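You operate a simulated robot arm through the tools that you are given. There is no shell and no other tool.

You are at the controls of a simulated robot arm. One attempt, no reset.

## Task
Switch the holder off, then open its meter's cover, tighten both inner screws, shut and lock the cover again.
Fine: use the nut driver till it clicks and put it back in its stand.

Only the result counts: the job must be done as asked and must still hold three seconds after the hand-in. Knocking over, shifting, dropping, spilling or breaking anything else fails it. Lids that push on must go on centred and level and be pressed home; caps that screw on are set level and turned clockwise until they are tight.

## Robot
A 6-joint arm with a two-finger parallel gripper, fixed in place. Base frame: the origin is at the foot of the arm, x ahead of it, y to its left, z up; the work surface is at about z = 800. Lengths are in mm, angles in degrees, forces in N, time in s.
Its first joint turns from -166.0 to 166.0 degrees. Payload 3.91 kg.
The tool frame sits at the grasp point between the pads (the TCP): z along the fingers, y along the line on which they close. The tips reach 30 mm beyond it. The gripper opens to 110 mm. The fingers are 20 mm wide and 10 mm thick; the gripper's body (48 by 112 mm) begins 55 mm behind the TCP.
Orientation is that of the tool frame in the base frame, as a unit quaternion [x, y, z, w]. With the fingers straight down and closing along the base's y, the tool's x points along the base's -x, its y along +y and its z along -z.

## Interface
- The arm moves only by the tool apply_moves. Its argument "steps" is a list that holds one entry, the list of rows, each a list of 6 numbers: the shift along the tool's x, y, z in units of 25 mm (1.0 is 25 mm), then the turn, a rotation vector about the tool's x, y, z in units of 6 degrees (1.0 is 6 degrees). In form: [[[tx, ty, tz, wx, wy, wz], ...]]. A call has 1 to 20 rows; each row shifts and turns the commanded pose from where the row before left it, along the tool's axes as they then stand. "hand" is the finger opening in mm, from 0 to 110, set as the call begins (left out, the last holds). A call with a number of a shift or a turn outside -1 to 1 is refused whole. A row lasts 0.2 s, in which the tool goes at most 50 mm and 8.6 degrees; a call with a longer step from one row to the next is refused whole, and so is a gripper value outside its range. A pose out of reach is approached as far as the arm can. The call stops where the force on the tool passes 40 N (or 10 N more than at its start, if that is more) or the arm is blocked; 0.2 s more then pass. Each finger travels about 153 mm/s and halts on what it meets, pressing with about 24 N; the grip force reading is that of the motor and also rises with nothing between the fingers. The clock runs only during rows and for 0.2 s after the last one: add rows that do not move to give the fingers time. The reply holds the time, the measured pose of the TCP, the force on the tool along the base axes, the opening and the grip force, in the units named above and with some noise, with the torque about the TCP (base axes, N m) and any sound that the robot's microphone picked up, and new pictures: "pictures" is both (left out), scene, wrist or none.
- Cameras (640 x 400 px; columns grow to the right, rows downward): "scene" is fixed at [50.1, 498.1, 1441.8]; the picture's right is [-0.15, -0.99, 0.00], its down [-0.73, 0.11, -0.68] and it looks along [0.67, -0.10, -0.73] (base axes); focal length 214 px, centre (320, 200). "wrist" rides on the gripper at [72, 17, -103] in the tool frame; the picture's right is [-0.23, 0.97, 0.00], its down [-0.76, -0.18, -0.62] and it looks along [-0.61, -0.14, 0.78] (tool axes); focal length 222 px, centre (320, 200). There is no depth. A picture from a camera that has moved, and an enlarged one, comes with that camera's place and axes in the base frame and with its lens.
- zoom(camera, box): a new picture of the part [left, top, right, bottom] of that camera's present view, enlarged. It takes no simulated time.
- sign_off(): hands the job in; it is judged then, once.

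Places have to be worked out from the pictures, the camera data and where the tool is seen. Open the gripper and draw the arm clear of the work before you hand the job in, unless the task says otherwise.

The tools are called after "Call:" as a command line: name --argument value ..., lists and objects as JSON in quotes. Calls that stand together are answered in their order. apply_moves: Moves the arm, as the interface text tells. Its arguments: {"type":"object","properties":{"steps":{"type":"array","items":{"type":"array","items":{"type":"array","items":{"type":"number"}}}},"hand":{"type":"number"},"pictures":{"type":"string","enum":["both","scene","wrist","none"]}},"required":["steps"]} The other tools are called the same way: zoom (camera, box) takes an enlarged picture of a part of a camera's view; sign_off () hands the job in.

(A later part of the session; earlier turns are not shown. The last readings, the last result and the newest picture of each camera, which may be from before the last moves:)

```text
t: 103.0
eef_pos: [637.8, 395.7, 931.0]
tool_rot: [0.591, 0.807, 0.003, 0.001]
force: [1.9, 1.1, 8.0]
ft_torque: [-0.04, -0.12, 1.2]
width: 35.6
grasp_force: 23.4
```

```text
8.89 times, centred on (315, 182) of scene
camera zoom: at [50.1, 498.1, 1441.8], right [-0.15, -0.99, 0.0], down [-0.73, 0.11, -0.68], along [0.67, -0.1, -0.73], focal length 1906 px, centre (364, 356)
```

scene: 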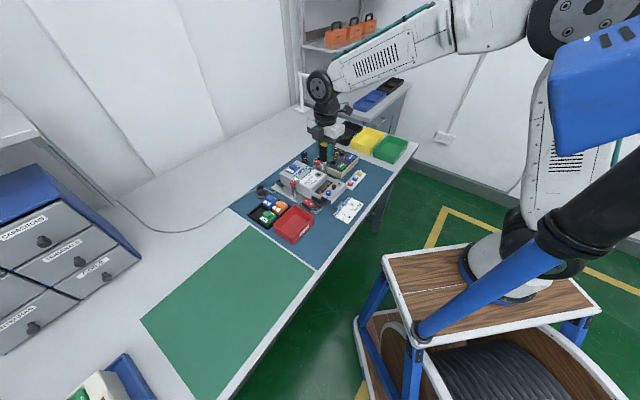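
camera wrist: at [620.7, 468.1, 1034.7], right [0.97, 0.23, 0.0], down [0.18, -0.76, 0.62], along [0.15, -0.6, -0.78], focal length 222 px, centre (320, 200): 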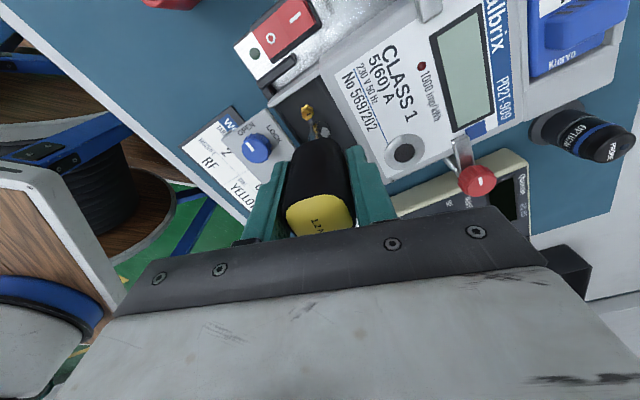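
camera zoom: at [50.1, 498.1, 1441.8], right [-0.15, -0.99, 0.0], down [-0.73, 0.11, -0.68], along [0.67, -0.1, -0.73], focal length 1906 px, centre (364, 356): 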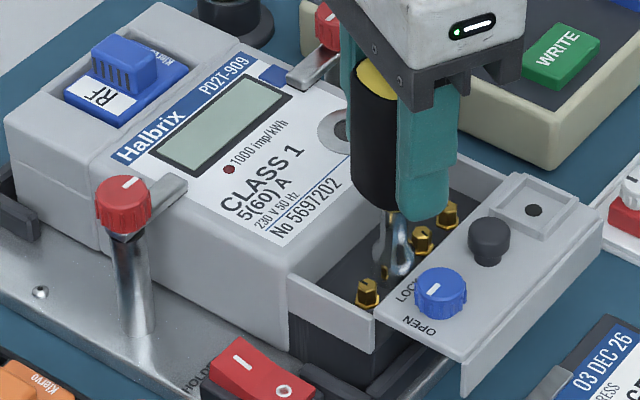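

Call:
apply_moves --steps '[[[0, 0, 0, 0, 0, 0.5], [0, 0, 0, 0, 0, 0.5], [0, 0, 0, 0, 0, 0.5], [0, 0, 0, 0, 0, 0.5], [0, 0, 0, 0, 0, 0]]]' --pictures "none"

Call:
zoom --camera "wrist" --box '[270, 100, 370, 240]'

```text
t: 104.2
eef_pos: [637.7, 395.4, 930.9]
tool_rot: [0.672, 0.74, 0.001, 0.0]
force: [-0.5, -1.5, 7.8]
ft_torque: [-0.19, 0.03, 1.14]
width: 35.8
grasp_force: 24.0
```

```text
2.86 times, centred on (320, 170) of wrist
camera zoom: at [648.0, 469.0, 1034.7], right [0.99, -0.13, 0.0], down [-0.1, -0.78, 0.62], along [-0.08, -0.62, -0.78], focal length 635 px, centre (320, 286)
```

zoom: 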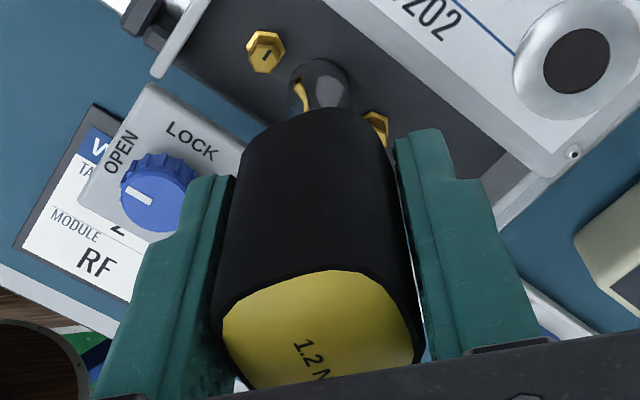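

Call:
apply_moves --steps '[[[0, 0, 0, 0, 0, 0.7], [0, 0, 0, 0, 0, 0.7], [0, 0, 0, 0, 0, 0.7], [0, 0, 0, 0, 0, 0.7], [0, 0, 0, 0, 0, 0]]]' --pictures "none"

Call:
zoom --camera "wrist" --box '[270, 100, 370, 240]'

Call:
zoom --camera "scene" --box '[285, 160, 345, 205]'

```text
t: 105.4
eef_pos: [638.5, 396.3, 931.7]
tool_rot: [0.773, 0.635, 0.002, 0.0]
force: [1.2, -1.0, 8.2]
ft_torque: [-0.2, -0.05, 1.18]
width: 35.4
grasp_force: 24.3
```

```text
2.86 times, centred on (320, 170) of wrist
camera zoom: at [668.9, 463.1, 1034.7], right [0.91, -0.41, 0.0], down [-0.32, -0.71, 0.62], along [-0.26, -0.57, -0.78], focal length 635 px, centre (320, 286)
```

zoom: 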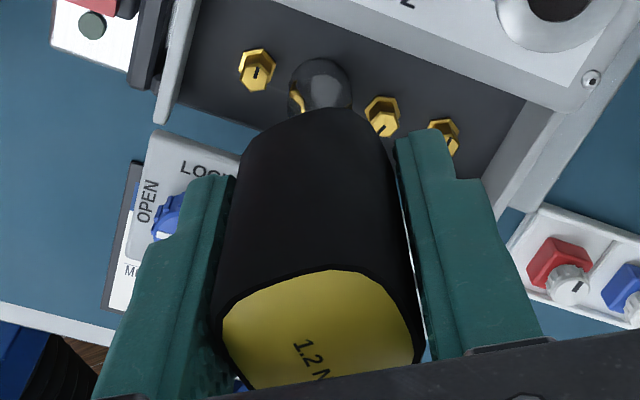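

```text
8.89 times, centred on (315, 182) of scene
camera zoom: at [50.1, 498.1, 1441.8], right [-0.15, -0.99, 0.0], down [-0.73, 0.11, -0.68], along [0.67, -0.1, -0.73], focal length 1906 px, centre (364, 356)
```

zoom: 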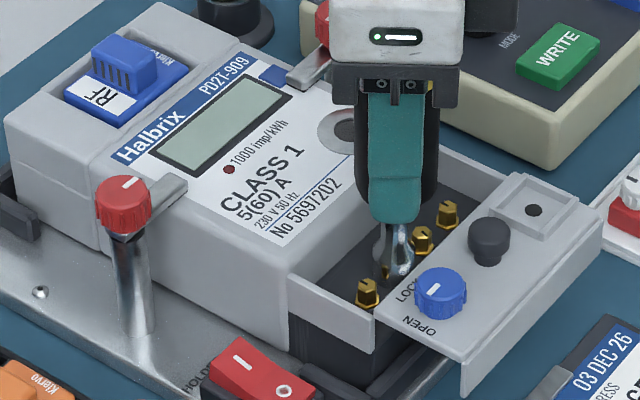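

Call:
apply_moves --steps '[[[0, 0, 0.03, 0, 0, 0.8], [0, 0, 0, 0, 0, 0.8], [0, 0, 0, 0, 0, 0.8], [0, 0, 0, 0, 0, 0.8], [0, 0, 0, 0, 0, 0.8]]]' --pictures "none"

Call:
zoom --camera "wrist" --box '[270, 100, 370, 240]'

```text
t: 106.6
eef_pos: [637.8, 395.8, 930.5]
tool_rot: [0.888, 0.459, 0.002, 0.0]
force: [2.3, -0.9, 21.0]
ft_torque: [-0.07, -0.04, 1.24]
width: 36.9
grasp_force: 24.0
```

```text
2.86 times, centred on (320, 170) of wrist
camera zoom: at [693.3, 444.6, 1034.4], right [0.66, -0.75, 0.0], down [-0.59, -0.52, 0.62], along [-0.46, -0.41, -0.78], focal length 635 px, centre (320, 286)
```

zoom: 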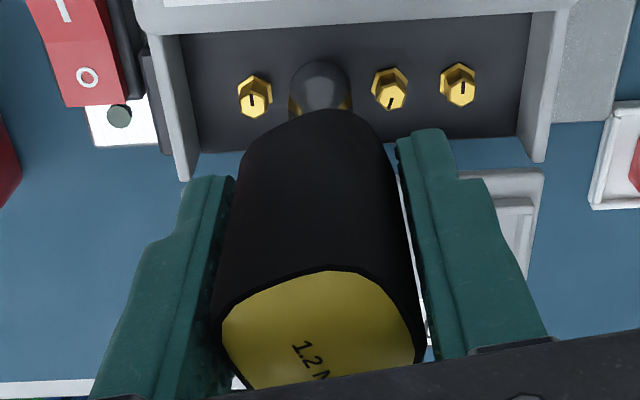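

Call:
apply_moves --steps '[[[0, 0, 0, 0, 0, 0.6], [0, 0, 0, 0, 0, 0.6], [0, 0, 0, 0, 0, 0.6], [0, 0, 0, 0, 0, 0]]]' --pictures "none"

Call:
zoom --camera "wrist" --box '[270, 100, 370, 240]'

```text
t: 107.3
eef_pos: [649.8, 383.3, 931.4]
tool_rot: [0.904, 0.426, -0.003, -0.014]
force: [-19.5, 15.5, 10.9]
ft_torque: [1.3, 1.57, 0.67]
width: 47.5
grasp_force: 23.9
out of reach, approached as far as the arm can: row 1, 2, 3
stopped in row 3: the force on the tool passed its limit at 46 N (the readings are from after the stop); the commanded pose is now the measured one
```

```text
2.86 times, centred on (320, 170) of wrist
camera zoom: at [710.2, 426.4, 1034.4], right [0.61, -0.79, -0.03], down [-0.61, -0.49, 0.62], along [-0.51, -0.36, -0.78], focal length 635 px, centre (320, 286)
```

zoom: 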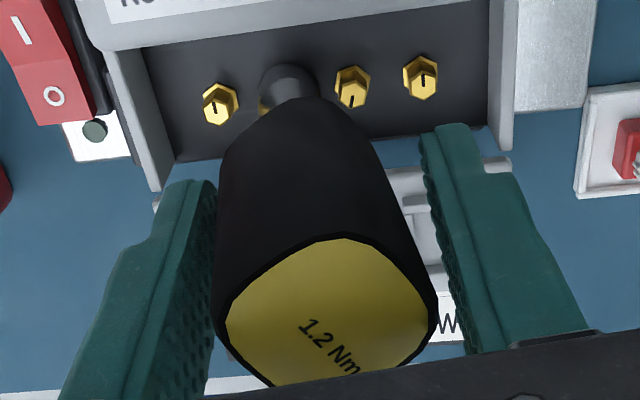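

I hit the wrist joint's limit (≈128°) and the arm was pulled sideways. I carefully move back over the screw and rotate slightly back.

Call:
apply_moves --steps '[[[0.022, -0.17, 0, 0, 0, -0.2], [0.022, -0.17, 0, 0, 0, -0.2], [0.022, -0.17, 0, 0, 0, -0.2], [0.022, -0.17, 0, 0, 0, -0.2], [0, 0, 0, 0, 0, 0]]]' --pictures "wrist"

Call:
zoom --camera "wrist" --box '[270, 100, 370, 240]'

Call:
zoom --camera "scene" --box '[295, 150, 345, 205]'

```text
t: 108.5
eef_pos: [640.0, 395.0, 929.0]
tool_rot: [0.886, 0.463, -0.001, -0.014]
force: [0.4, -0.4, -1.5]
ft_torque: [0.0, 0.02, 0.14]
width: 41.1
grasp_force: 23.8
camera wrist: at [695.8, 441.6, 1033.8], right [0.67, -0.74, -0.03], down [-0.57, -0.54, 0.62], along [-0.47, -0.4, -0.78], focal length 222 px, centre (320, 200)
```

wrist: 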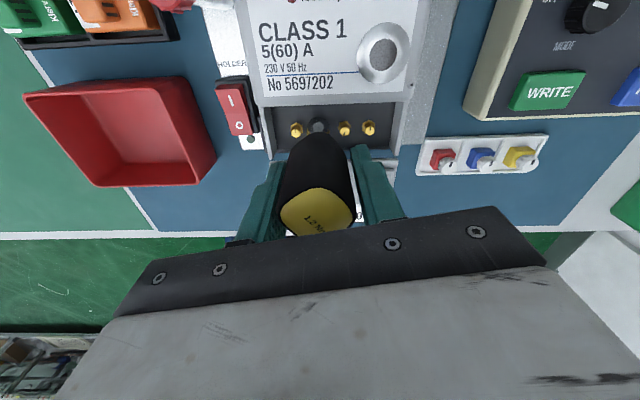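

```text
2.86 times, centred on (320, 170) of wrist
camera zoom: at [695.8, 441.6, 1033.8], right [0.67, -0.74, -0.03], down [-0.57, -0.54, 0.62], along [-0.47, -0.4, -0.78], focal length 635 px, centre (320, 286)
```

zoom: 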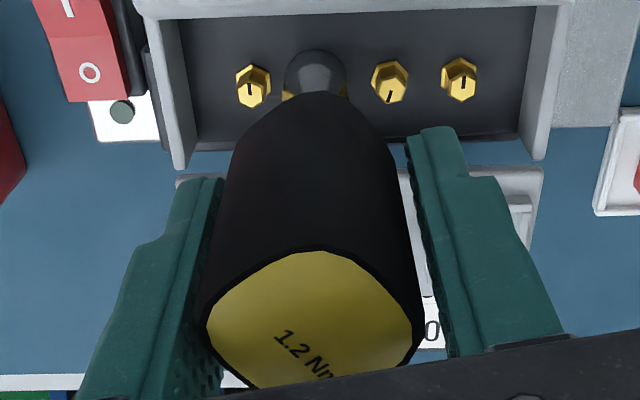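

```text
7.27 times, centred on (320, 178) of scene
camera zoom: at [50.1, 498.1, 1441.8], right [-0.15, -0.99, 0.0], down [-0.73, 0.11, -0.68], along [0.67, -0.1, -0.73], focal length 1560 px, centre (320, 364)
```

zoom: 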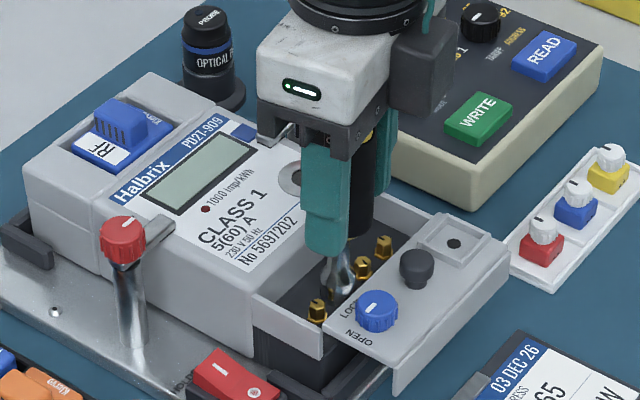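

Recovered; the driver still sits on the screw but the handle has twisted in the pads (width 41). I turn back ~28° so the pads realign on the flats.

Call:
apply_moves --steps '[[[0, 0, 0, 0, 0, -0.7], [0, 0, 0, 0, 0, -0.7], [0, 0, 0, 0, 0, -0.7], [0, 0, 0, 0, 0, -0.7], [0, 0, 0, 0, 0, 0]]]' --pictures "none"

Call:
apply_moves --steps '[[[0, 0, 0, 0, 0, -0.6], [0, 0, 0, 0, 0, -0.6], [0, 0, 0, 0, 0, 0]]]' --pictures "none"

Call:
zoom --camera "wrist" --box '[270, 100, 370, 240]'

```text
t: 109.7
eef_pos: [638.9, 394.2, 930.1]
tool_rot: [0.809, 0.588, 0.001, -0.014]
force: [0.1, -1.2, -1.0]
ft_torque: [-0.11, 0.05, -0.02]
width: 34.5
grasp_force: 24.3
```

```text
t: 110.5
eef_pos: [639.4, 394.4, 931.3]
tool_rot: [0.77, 0.638, 0.001, -0.014]
force: [0.3, -0.1, -1.3]
ft_torque: [-0.05, -0.06, -0.13]
width: 32.4
grasp_force: 23.7
```

```text
2.86 times, centred on (320, 170) of wrist
camera zoom: at [670.9, 460.0, 1034.7], right [0.91, -0.4, -0.02], down [-0.31, -0.73, 0.61], along [-0.26, -0.55, -0.79], focal length 635 px, centre (320, 286)
```

zoom: 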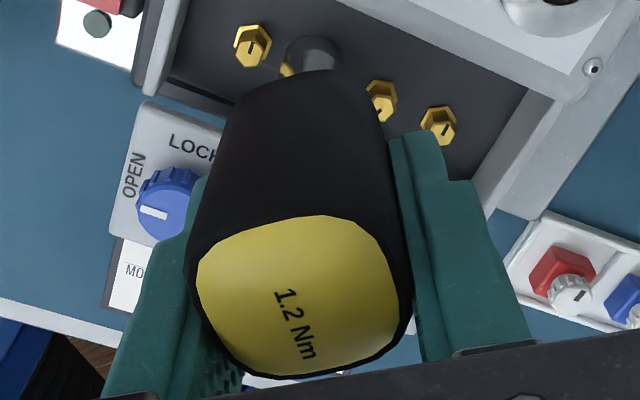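

Call:
zoom --camera "scene" --box '[305, 150, 345, 195]'

Call:
zoom --camera "wrist" --box '[240, 80, 400, 240]'

```text
8.89 times, centred on (325, 172) of scene
camera zoom: at [50.1, 498.1, 1441.8], right [-0.15, -0.99, 0.0], down [-0.73, 0.11, -0.68], along [0.67, -0.1, -0.73], focal length 1906 px, centre (276, 444)
```

zoom: 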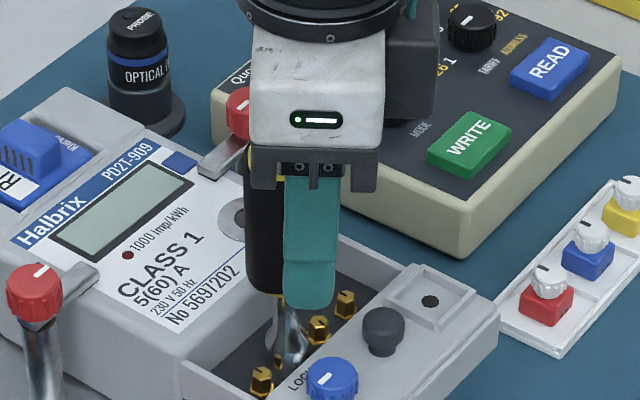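

```text
2.50 times, centred on (320, 160) of wrist
camera zoom: at [670.9, 460.0, 1034.7], right [0.91, -0.4, -0.02], down [-0.31, -0.73, 0.61], along [-0.26, -0.55, -0.79], focal length 555 px, centre (320, 300)
```

zoom: 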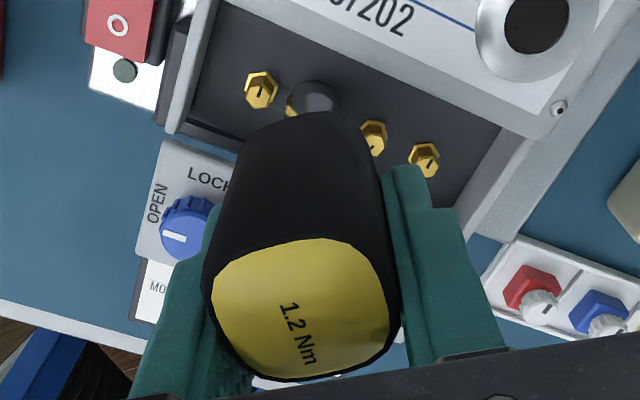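

The driver leans ~8° with its top toward tool +x, pivoted in the pads. With the socket still on the hex, I shift the tool −x in small steps to bring it upright.

Call:
apply_moves --steps '[[[-0.08, 0, 0, 0, 0, 0], [-0.08, 0, 0, 0, 0, 0], [0, 0, 0, 0, 0, 0]]]' --pictures "none"

Call:
zoom --camera "scene" --box '[305, 155, 345, 195]'

Call:
zoom --camera "wrist" --box '[240, 80, 400, 240]'

```text
t: 111.3
eef_pos: [639.0, 390.3, 929.9]
tool_rot: [0.769, 0.639, 0.003, -0.012]
force: [2.3, 1.7, -0.6]
ft_torque: [0.18, -0.09, -0.1]
width: 32.6
grasp_force: 24.3
```

```text
10.00 times, centred on (325, 175) of scene
camera zoom: at [50.1, 498.1, 1441.8], right [-0.15, -0.99, 0.0], down [-0.73, 0.11, -0.68], along [0.67, -0.1, -0.73], focal length 2145 px, centre (270, 450)
```

zoom: 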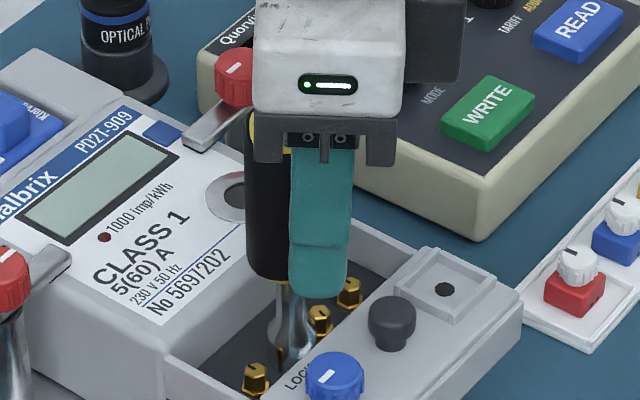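

```text
2.50 times, centred on (320, 160) of wrist
camera zoom: at [670.3, 456.2, 1034.8], right [0.91, -0.4, -0.02], down [-0.31, -0.73, 0.61], along [-0.26, -0.55, -0.79], focal length 555 px, centre (320, 300)
```

zoom: 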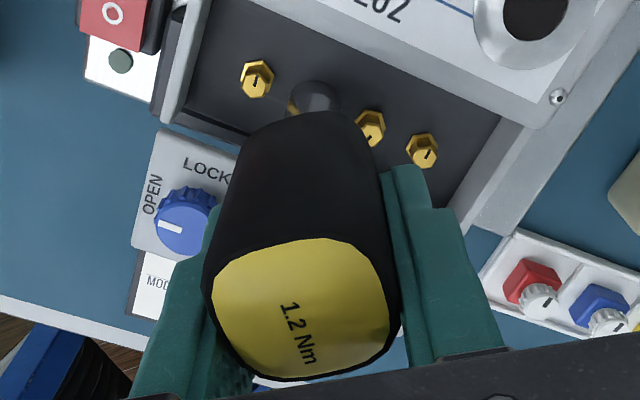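

Call:
zoom --camera "scene" --box '[316, 172, 338, 192]'

Call:
zoom --camera "wrist" --box '[295, 95, 355, 135]'

```text
16.00 times, centred on (327, 182) of scene
camera zoom: at [50.1, 498.1, 1441.8], right [-0.15, -0.99, 0.0], down [-0.73, 0.11, -0.68], along [0.67, -0.1, -0.73], focal length 3432 px, centre (208, 488)
```

zoom: 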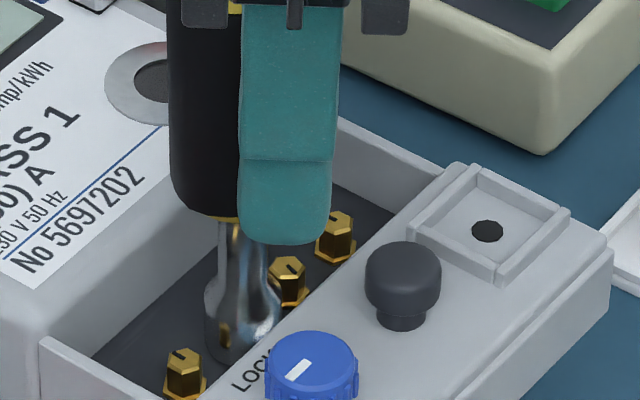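

```text
10.00 times, centred on (325, 115) of wrist
camera zoom: at [670.3, 456.2, 1034.8], right [0.91, -0.4, -0.02], down [-0.31, -0.73, 0.61], along [-0.26, -0.55, -0.79], focal length 2221 px, centre (270, 1050)
```

zoom: 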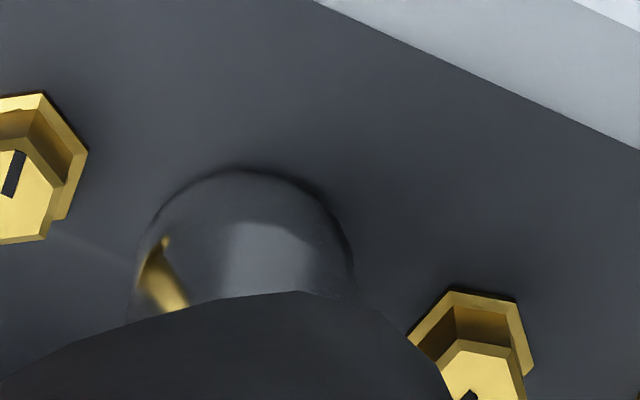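

The socket is still seated on the screw; lean is halved to ~4°. I shift 3 mm more.

Call:
apply_moves --steps '[[[-0.06, 0, 0, 0, 0, 0], [-0.06, 0, 0, 0, 0, 0], [0, 0, 0, 0, 0, 0]]]' --pictures "none"

Call:
zoom --camera "scene" --box '[316, 172, 338, 192]'

Call:
zoom --camera "wrist" --box '[240, 80, 400, 240]'

```text
t: 112.1
eef_pos: [639.0, 387.7, 929.5]
tool_rot: [0.77, 0.637, 0.002, -0.014]
force: [1.2, 0.7, -1.3]
ft_torque: [0.17, -0.1, -0.05]
width: 32.5
grasp_force: 24.4
```

```text
16.00 times, centred on (327, 182) of scene
camera zoom: at [50.1, 498.1, 1441.8], right [-0.15, -0.99, 0.0], down [-0.73, 0.11, -0.68], along [0.67, -0.1, -0.73], focal length 3432 px, centre (208, 488)
```

zoom: 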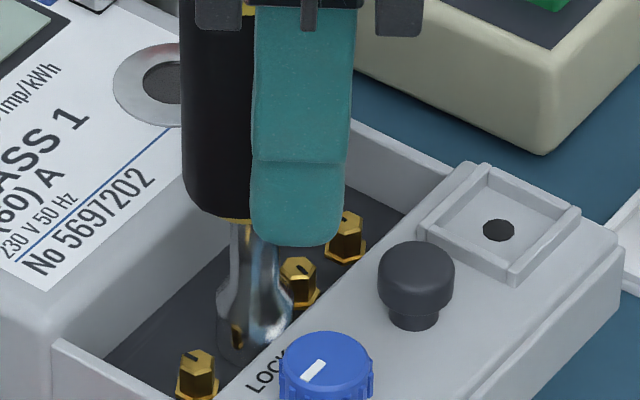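

```text
2.50 times, centred on (320, 160) of wrist
camera zoom: at [669.6, 453.4, 1034.6], right [0.91, -0.4, -0.02], down [-0.31, -0.73, 0.61], along [-0.26, -0.55, -0.79], focal length 555 px, centre (320, 300)
```

zoom: 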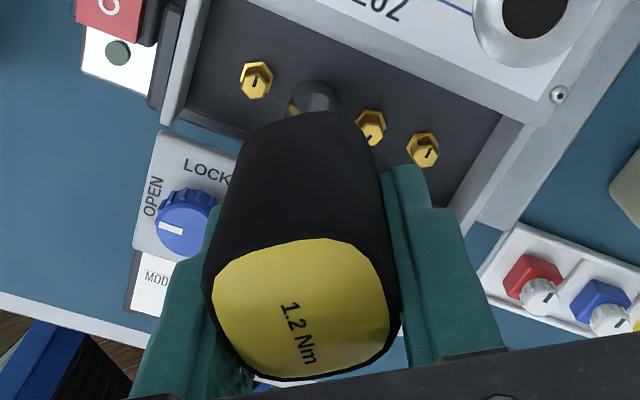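

The socket stays locked on the screw, so the meter is being dragged along by the driver instead. I move back +x so the meter returns, then lift the driver off.

Call:
apply_moves --steps '[[[0.08, 0, 0, 0, 0, 0], [0.08, 0, 0, 0, 0, 0], [0.08, 0, 0, 0, 0, 0], [0, 0, 0, 0, 0, 0]]]' --pictures "none"

Call:
zoom --camera "scene" --box '[316, 172, 338, 192]'

Call:
zoom --camera "scene" --box '[280, 155, 345, 210]'

```text
t: 113.1
eef_pos: [639.6, 393.7, 930.1]
tool_rot: [0.771, 0.637, 0.001, -0.014]
force: [-0.5, -1.8, -1.3]
ft_torque: [-0.09, 0.08, 0.0]
width: 32.4
grasp_force: 24.2
```

```text
16.00 times, centred on (327, 182) of scene
camera zoom: at [50.1, 498.1, 1441.8], right [-0.15, -0.99, 0.0], down [-0.73, 0.11, -0.68], along [0.67, -0.1, -0.73], focal length 3432 px, centre (208, 488)
```

zoom: 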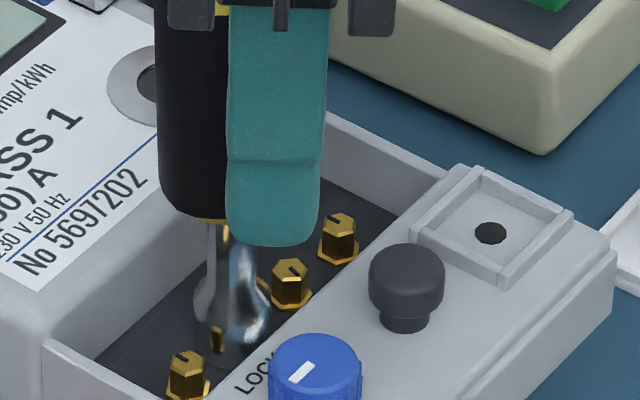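

```text
7.27 times, centred on (312, 182) of scene
camera zoom: at [50.1, 498.1, 1441.8], right [-0.15, -0.99, 0.0], down [-0.73, 0.11, -0.68], along [0.67, -0.1, -0.73], focal length 1560 px, centre (374, 327)
```

zoom: 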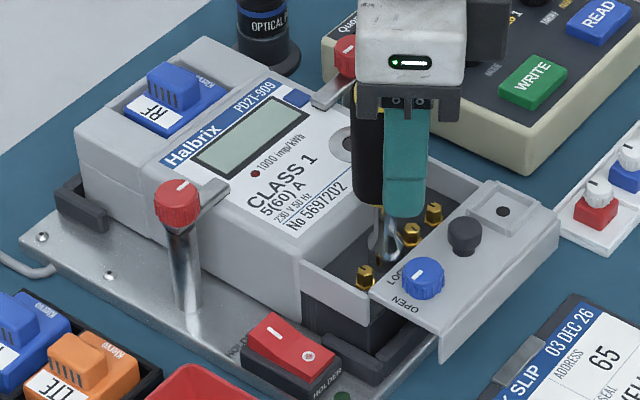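

The meter is back close to its prior place. I lift the driver off the screw and inspect both.

Call:
apply_moves --steps '[[[0, 0, -0.3, 0, 0, 0], [0, 0, -0.5, 0, 0, 0], [0, 0, -0.7, 0, 0, 0], [0, 0, -0.7, 0, 0, 0], [0, 0, 0, 0, 0, 0]]]' --pictures "wrist"

Call:
zoom --camera "scene" --box '[310, 155, 345, 195]'

Call:
zoom --camera "scene" --box '[316, 175, 338, 195]'

Call:
zoom --camera "wrist" --box '[260, 60, 380, 180]'

```text
t: 114.3
eef_pos: [639.6, 392.2, 985.5]
tool_rot: [0.77, 0.638, 0.001, -0.013]
force: [-0.9, 0.4, -2.0]
ft_torque: [-0.02, 0.0, -0.01]
width: 32.3
grasp_force: 23.8
camera wrist: at [671.5, 457.9, 1089.8], right [0.91, -0.4, -0.02], down [-0.31, -0.73, 0.61], along [-0.26, -0.55, -0.79], focal length 222 px, centre (320, 200)
```

wrist: 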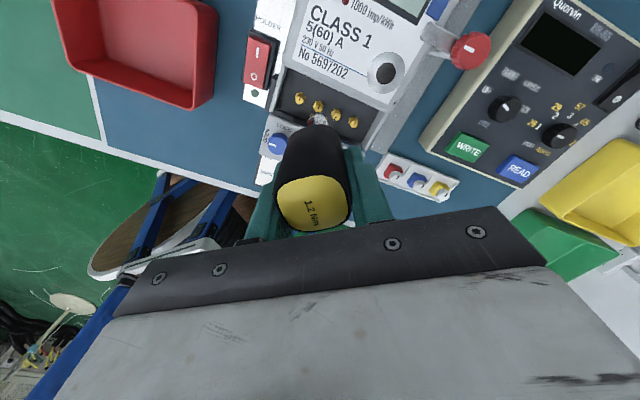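

```text
10.00 times, centred on (328, 175) of scene
camera zoom: at [50.1, 498.1, 1441.8], right [-0.15, -0.99, 0.0], down [-0.73, 0.11, -0.68], along [0.67, -0.1, -0.73], focal length 2145 px, centre (245, 450)
```

zoom: 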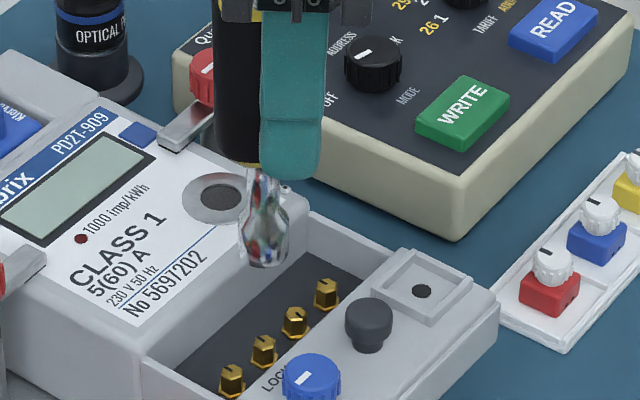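

```text
16.00 times, centred on (327, 185) of scene
camera zoom: at [50.1, 498.1, 1441.8], right [-0.15, -0.99, 0.0], down [-0.73, 0.11, -0.68], along [0.67, -0.1, -0.73], focal length 3432 px, centre (208, 440)
```

zoom: 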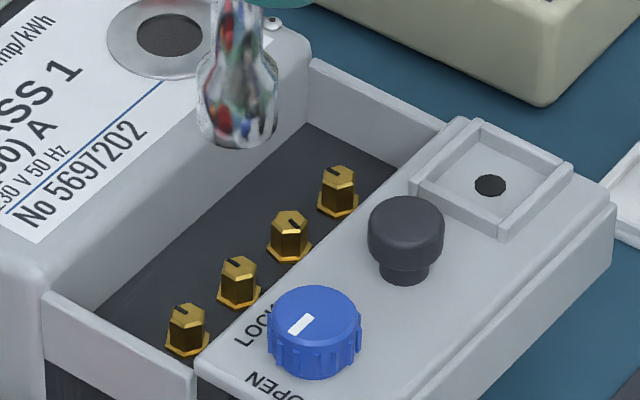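

```text
3.33 times, centred on (320, 120) of wrist
camera zoom: at [671.5, 457.9, 1089.8], right [0.91, -0.4, -0.02], down [-0.31, -0.73, 0.61], along [-0.26, -0.55, -0.79], focal length 740 px, centre (320, 467)
```

zoom: 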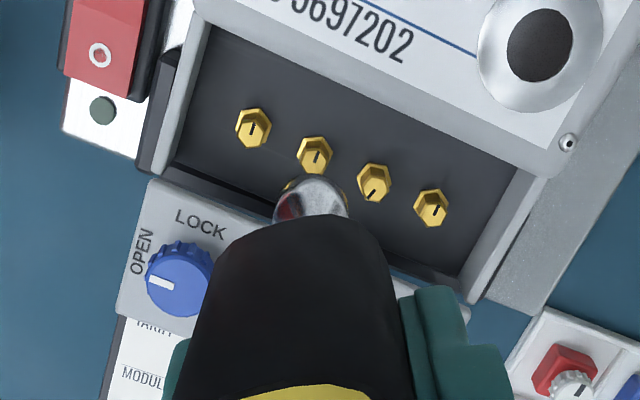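

Call:
zoom --camera "scene" --box '[300, 170, 345, 210]'

Call:
zoom --camera "wrist" --box '[280, 80, 370, 130]'

```text
10.00 times, centred on (322, 190) of scene
camera zoom: at [50.1, 498.1, 1441.8], right [-0.15, -0.99, 0.0], down [-0.73, 0.11, -0.68], along [0.67, -0.1, -0.73], focal length 2145 px, centre (295, 300)
```

zoom: 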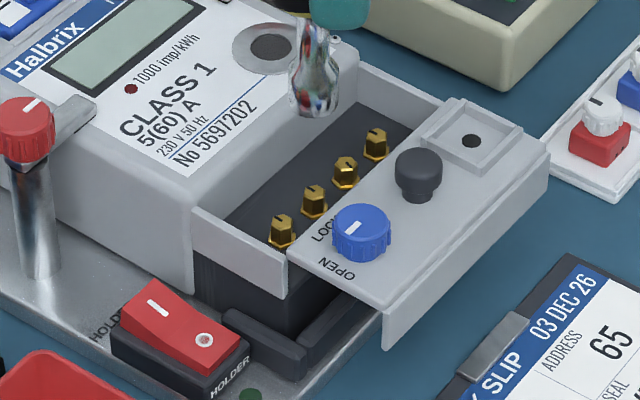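

```text
7.11 times, centred on (325, 105) of wrist
camera zoom: at [671.5, 457.9, 1089.8], right [0.91, -0.4, -0.02], down [-0.31, -0.73, 0.61], along [-0.26, -0.55, -0.79], focal length 1580 px, centre (284, 876)
```

zoom: 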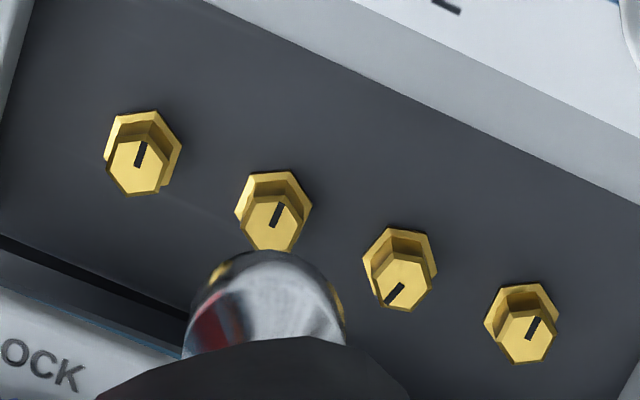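

Screw #3's mark now points the same way as the outer (tight) ones, but I never heard the click, and the driver slid ~6 mm in the pads. I'll go back to the stand to re-grip it centred. First I rise and remove the small tool tilt.

Call:
apply_moves --steps '[[[0, 0, -0.6, -0.09, -0.087, 0], [0, 0, -0.6, -0.09, -0.087, 0], [0, 0, -0.6, 0, 0, 0], [0, 0, 0, 0, 0, -0.95], [0, 0, 0, 0, 0, -0.95], [0, 0, 0, 0, 0, -0.95], [0, 0, 0, 0, 0, -0.95], [0, 0, 0, 0, 0, -0.95], [0, 0, 0, 0, 0, -0.95], [0, 0, 0, 0, 0, -0.95], [0, 0, 0, 0, 0, -0.95], [0, 0, 0, 0, 0, -0.95], [0, 0, 0, 0, 0, -0.95], [0, 0, 0, 0, 0, -0.95], [0, 0, 0, 0, 0, -0.95], [0, 0, 0, 0, 0, -0.95], [0, 0, 0, 0, 0, -0.95], [0, 0, 0, 0, 0, -0.95], [0, 0, 0, 0, 0, -0.95]]]' --pictures "none"

Call:
apply_moves --steps '[[[0, 0, 0, 0, 0, -0.95], [0, 0, 0, 0, 0, -0.95], [0, 0, 0, 0, 0, -0.95], [0, 0, 0, 0, 0, -0.95], [0, 0, 0, 0, 0, -0.95], [0, 0, 0, 0, 0, -0.95], [0, 0, 0, 0, 0, -0.95], [0, 0, 0, 0, 0, -0.95], [0, 0, 0, 0, 0, -0.95], [0, 0, 0, 0, 0, -0.95], [0, 0, 0, 0, 0, -0.95], [0, 0, 0, 0, 0, -0.95], [0, 0, 0, 0, 0, -0.95], [0, 0, 0, 0, 0, -0.95], [0, 0, 0, 0, 0, -0.95], [0, 0, 0, 0, 0, 0]]]'

Call:
zoom --camera "wrist" --box '[240, 60, 400, 240]'

Call:
zoom --camera "scene" --box '[305, 140, 350, 195]'

```text
t: 118.3
eef_pos: [640.4, 391.0, 1031.4]
tool_rot: [0.081, 0.997, 0.001, 0.0]
force: [0.1, 0.4, -0.9]
ft_torque: [0.04, -0.02, 0.03]
width: 31.8
grasp_force: 24.2
```

```text
t: 121.7
eef_pos: [640.2, 391.4, 1030.3]
tool_rot: [-0.616, 0.788, 0.001, 0.0]
force: [0.5, -0.3, -1.3]
ft_torque: [0.03, -0.01, -0.01]
width: 31.9
grasp_force: 24.2
camera wrist: at [605.8, 325.2, 1133.5], right [-0.89, 0.46, 0.0], down [0.36, 0.7, 0.62], along [0.28, 0.56, -0.78], focal length 222 px, centre (320, 200)
```

scene: 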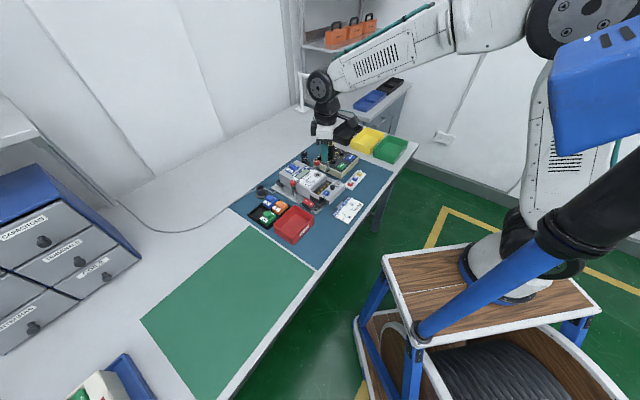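
wrist: 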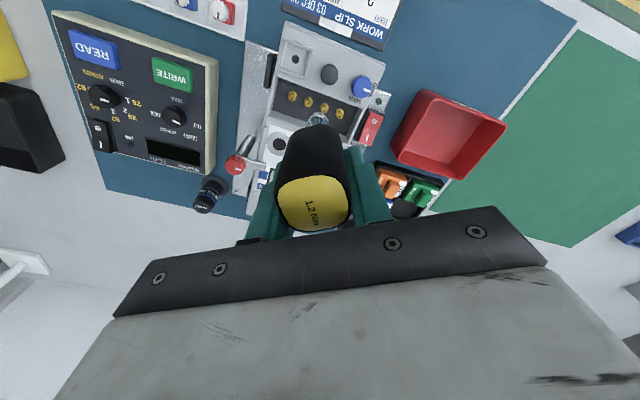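

```text
2.22 times, centred on (320, 150) of wrist
camera zoom: at [605.8, 325.2, 1133.5], right [-0.89, 0.46, 0.0], down [0.36, 0.7, 0.62], along [0.28, 0.56, -0.78], focal length 494 px, centre (320, 311)
```

zoom: 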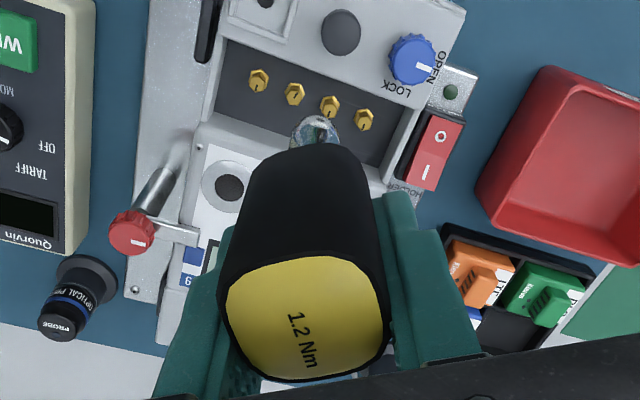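

```text
7.27 times, centred on (328, 168) of scene
camera zoom: at [50.1, 498.1, 1441.8], right [-0.15, -0.99, 0.0], down [-0.73, 0.11, -0.68], along [0.67, -0.1, -0.73], focal length 1560 px, centre (266, 436)
```

zoom: 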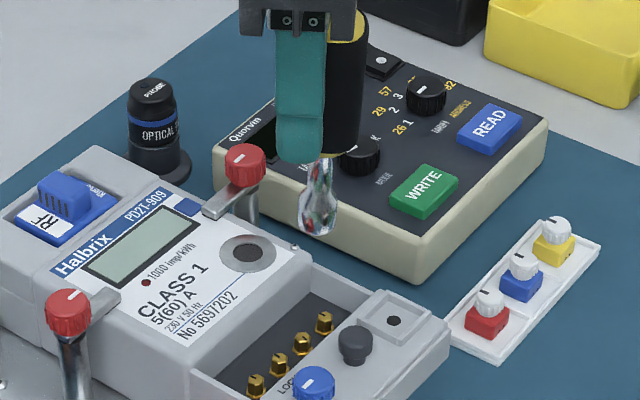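

Call:
zoom --camera "scene" --box '[318, 145, 340, 175]'

```text
13.33 times, centred on (329, 160) of scene
camera zoom: at [50.1, 498.1, 1441.8], right [-0.15, -0.99, 0.0], down [-0.73, 0.11, -0.68], along [0.67, -0.1, -0.73], focal length 2860 px, centre (200, 733)
```

zoom: 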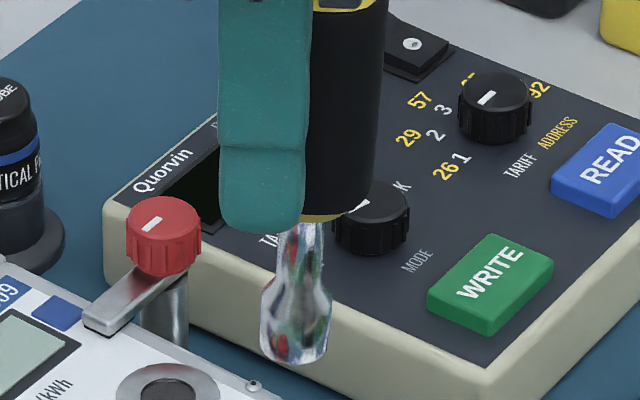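

The driver is vertical except a ~2.7° lean with its axis about 10 mm off the pad centre. I carry it over the stand compensating for that, then tilt the tool 2.7° so the driver is plumb.

Call:
apply_moves --steps '[[[-0.894, 0.0126, 0, 0, 0, 0], [-0.894, 0.0126, 0, 0, 0, 0], [-0.894, 0.0126, 0, 0, 0, 0], [-0.894, 0.0126, 0, 0, 0, 0], [-0.894, 0.0126, 0, 0, 0, 0], [-0.894, 0.0126, 0, 0, 0, 0], [-0.894, 0.0126, 0, 0, 0, 0], [-0.894, 0.0126, 0, 0, 0, 0], [-0.894, 0.0126, 0, 0, 0, 0], [-0.894, 0.0126, 0, 0, 0, 0], [-0.894, 0.0126, 0, 0, 0, 0], [-0.894, 0.0126, 0, 0, 0, 0], [0, 0, 0, 0, 0.45, 0], [0, 0, 0, 0, 0, 0]]]'

Call:
zoom --camera "wrist" --box '[250, 50, 390, 190]'

Call:
zoom --camera "scene" --box '[240, 140, 280, 205]'

```text
t: 124.7
eef_pos: [702.3, 653.8, 1030.4]
tool_rot: [-0.616, 0.787, -0.014, -0.018]
force: [-0.4, -0.5, -1.5]
ft_torque: [-0.01, 0.01, -0.01]
width: 32.0
grasp_force: 24.3
camera wrist: at [668.5, 591.9, 1137.1], right [-0.89, 0.46, -0.01], down [0.36, 0.72, 0.59], along [0.28, 0.52, -0.81], focal length 222 px, centre (320, 200)
```

scene: 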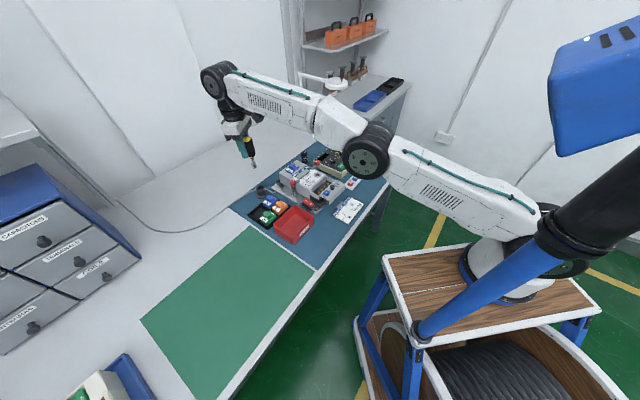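
wrist: 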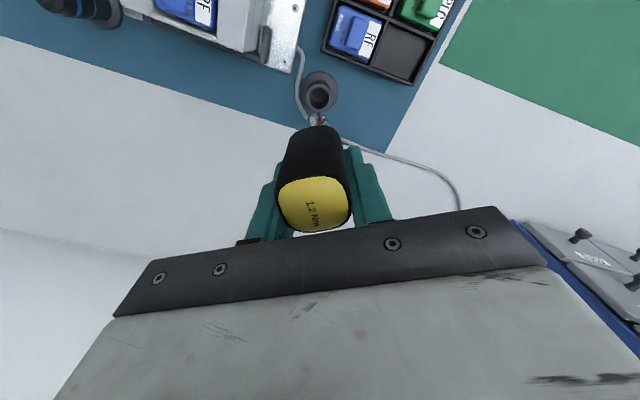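

```text
2.86 times, centred on (320, 120) of wrist
camera zoom: at [668.5, 591.9, 1137.1], right [-0.89, 0.46, -0.01], down [0.36, 0.72, 0.59], along [0.28, 0.52, -0.81], focal length 635 px, centre (320, 429)
```

zoom: 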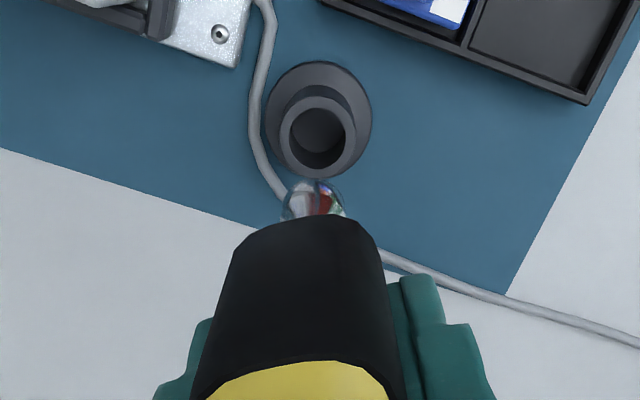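

```text
6.15 times, centred on (260, 172) of scene
camera zoom: at [50.1, 498.1, 1441.8], right [-0.15, -0.99, 0.0], down [-0.73, 0.11, -0.68], along [0.67, -0.1, -0.73], focal length 1320 px, centre (689, 369)
```

zoom: 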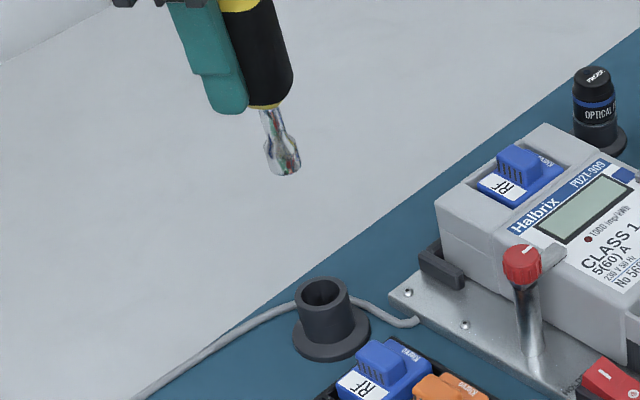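

The driver hangs plumb now. The scene view shows the stand about 4.5 mm to the right of its line, so I shift by that and lower to just above the rim.

Call:
apply_moves --steps '[[[0.183, 0.042, 0, 0, 0, 0], [-0.038, 0, 0.8, 0, 0, 0], [-0.038, 0, 0.8, 0, 0, 0], [-0.038, 0, 0.8, 0, 0, 0], [-0.038, 0, 0.8, 0, 0, 0], [0, 0, 0, 0, 0, 0]]]' --pictures "wrist"

Call:
zoom --camera "wrist" --box '[280, 80, 360, 160]'

Call:
zoom --camera "scene" --box '[245, 160, 280, 205]'

```text
t: 126.1
eef_pos: [700.1, 648.5, 950.0]
tool_rot: [-0.615, 0.789, -0.013, -0.018]
force: [-0.2, -0.5, -1.5]
ft_torque: [0.01, 0.01, 0.01]
width: 31.7
grasp_force: 24.3
camera wrist: at [666.9, 587.9, 1056.9], right [-0.89, 0.46, -0.01], down [0.36, 0.72, 0.59], along [0.28, 0.52, -0.81], focal length 222 px, centre (320, 200)
```

wrist: 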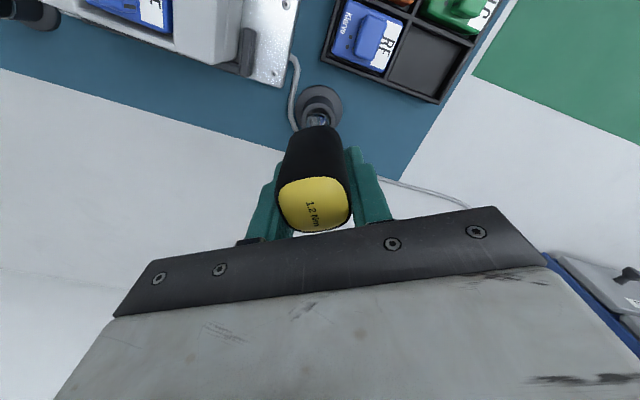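

```text
5.00 times, centred on (320, 120) of wrist
camera zoom: at [666.9, 587.9, 1056.9], right [-0.89, 0.46, -0.01], down [0.36, 0.72, 0.59], along [0.28, 0.52, -0.81], focal length 1111 px, centre (320, 600)
```

zoom: 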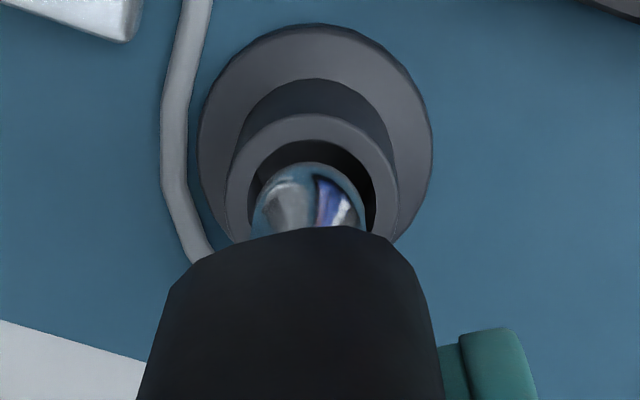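

```text
8.89 times, centred on (262, 182) of scene
camera zoom: at [50.1, 498.1, 1441.8], right [-0.15, -0.99, 0.0], down [-0.73, 0.11, -0.68], along [0.67, -0.1, -0.73], focal length 1906 px, centre (831, 356)
```

zoom: 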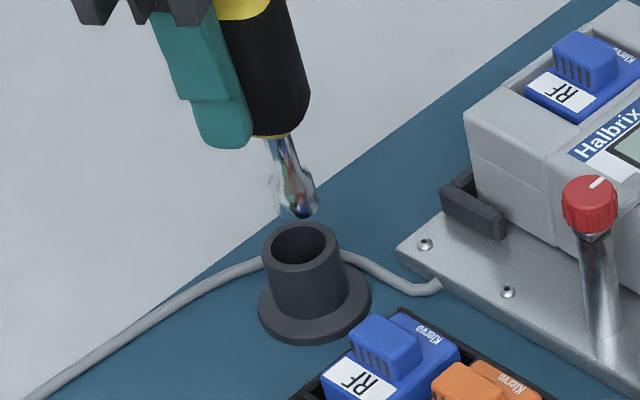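

Call:
apply_moves --steps '[[[-0.117, -0.027, 0, 0, 0, 0], [-0.009, 0, 0.2, 0, 0, 0], [0, 0, 0, 0, 0, 0]]]' --pictures "none"

Call:
zoom --camera "wrist" --box '[280, 80, 360, 160]'

Call:
zoom --camera "scene" --box '[252, 168, 278, 195]'

```text
t: 126.9
eef_pos: [700.8, 650.8, 945.5]
tool_rot: [-0.616, 0.788, -0.014, -0.018]
force: [-0.3, 0.5, -1.3]
ft_torque: [0.02, -0.03, 0.0]
width: 31.8
grasp_force: 23.2
```

```text
5.00 times, centred on (320, 120) of wrist
camera zoom: at [668.2, 590.3, 1052.0], right [-0.89, 0.46, -0.01], down [0.36, 0.72, 0.59], along [0.28, 0.52, -0.81], focal length 1111 px, centre (320, 600)
```

zoom: 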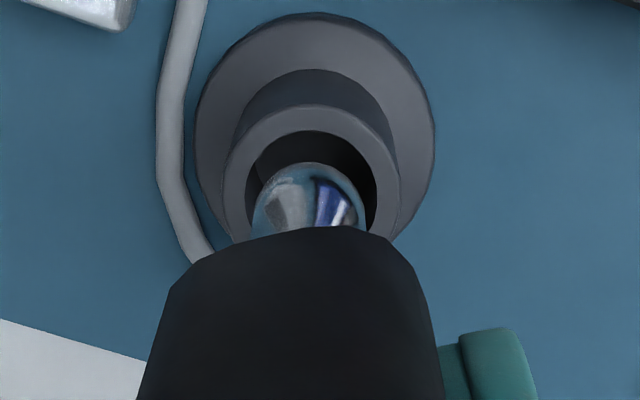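

```text
14.81 times, centred on (265, 182) of scene
camera zoom: at [50.1, 498.1, 1441.8], right [-0.15, -0.99, 0.0], down [-0.73, 0.11, -0.68], along [0.67, -0.1, -0.73], focal length 3177 px, centre (1135, 474)
```

zoom: 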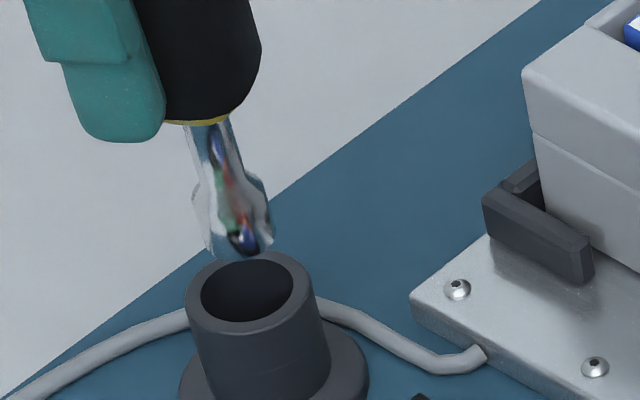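

Call:
apply_moves --steps '[[[-0.066, -0.015, 0, 0, 0, 0], [-0.019, 0, 0.4, 0, 0, 0], [-0.009, 0, 0.2, 0, 0, 0], [0, 0, 0, 0, 0, 0]]]' --pictures "none"

Call:
zoom --camera "wrist" --box '[280, 80, 360, 160]'

Call:
zoom --camera "scene" --box '[252, 168, 278, 195]'

```text
t: 127.9
eef_pos: [703.6, 654.2, 930.2]
tool_rot: [-0.615, 0.789, -0.015, -0.019]
force: [-1.0, -0.6, -1.7]
ft_torque: [0.02, -0.05, -0.02]
width: 31.7
grasp_force: 24.0
```

```text
5.00 times, centred on (320, 120) of wrist
camera zoom: at [669.1, 591.9, 1036.6], right [-0.89, 0.46, -0.01], down [0.36, 0.72, 0.59], along [0.28, 0.52, -0.81], focal length 1111 px, centre (320, 600)
```

zoom: 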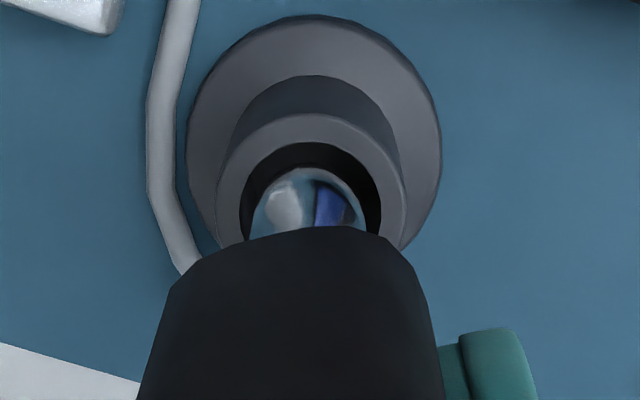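

```text
14.81 times, centred on (265, 182) of scene
camera zoom: at [50.1, 498.1, 1441.8], right [-0.15, -0.99, 0.0], down [-0.73, 0.11, -0.68], along [0.67, -0.1, -0.73], focal length 3177 px, centre (1135, 474)
```

zoom: 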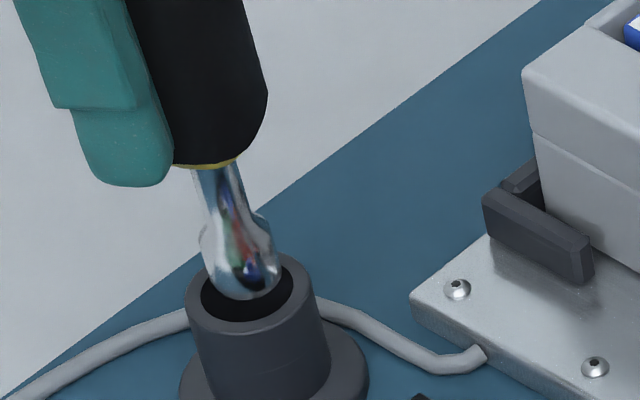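

The socket is entering the centre of the hole. I lower it home gently.

Call:
apply_moves --steps '[[[-0.014, 0, 0.3, 0, 0, 0], [-0.014, 0, 0.3, 0, 0, 0], [-0.014, 0, 0.3, 0, 0, 0], [-0.005, 0, 0.1, 0, 0, 0], [0, 0, 0, 0, 0, 0]]]' --pictures "none"

Call:
apply_moves --steps '[[[-0.004, 0, 0.08, 0, 0, 0], [-0.004, 0, 0.08, 0, 0, 0], [-0.004, 0, 0.08, 0, 0, 0], [0, 0, 0, 0, 0, 0]]]' --pictures "none"

Call:
zoom --camera "scene" --box '[245, 155, 280, 200]'

Call:
zoom --camera "wrist" --box '[260, 80, 380, 240]'

```text
t: 129.1
eef_pos: [701.3, 653.6, 905.6]
tool_rot: [-0.615, 0.788, -0.015, -0.018]
force: [-0.8, 0.4, -1.4]
ft_torque: [-0.01, 0.0, -0.02]
width: 31.8
grasp_force: 24.0
```

```text
t: 130.1
eef_pos: [701.6, 653.6, 899.4]
tool_rot: [-0.615, 0.788, -0.013, -0.018]
force: [0.5, -0.4, -1.6]
ft_torque: [-0.01, -0.01, 0.0]
width: 31.9
grasp_force: 23.8
```

```text
8.89 times, centred on (262, 178) of scene
camera zoom: at [50.1, 498.1, 1441.8], right [-0.15, -0.99, 0.0], down [-0.73, 0.11, -0.68], along [0.67, -0.1, -0.73], focal length 1906 px, centre (831, 400)
```

zoom: 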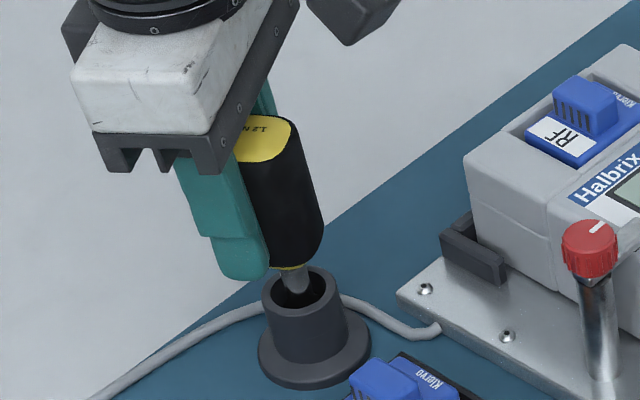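

```text
2.50 times, centred on (320, 160) of wrist
camera zoom: at [669.2, 592.2, 1005.9], right [-0.89, 0.46, -0.01], down [0.36, 0.72, 0.59], along [0.28, 0.52, -0.81], focal length 555 px, centre (320, 300)
```

zoom: 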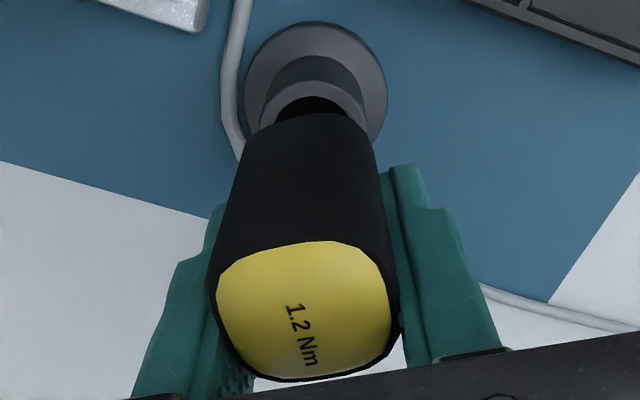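

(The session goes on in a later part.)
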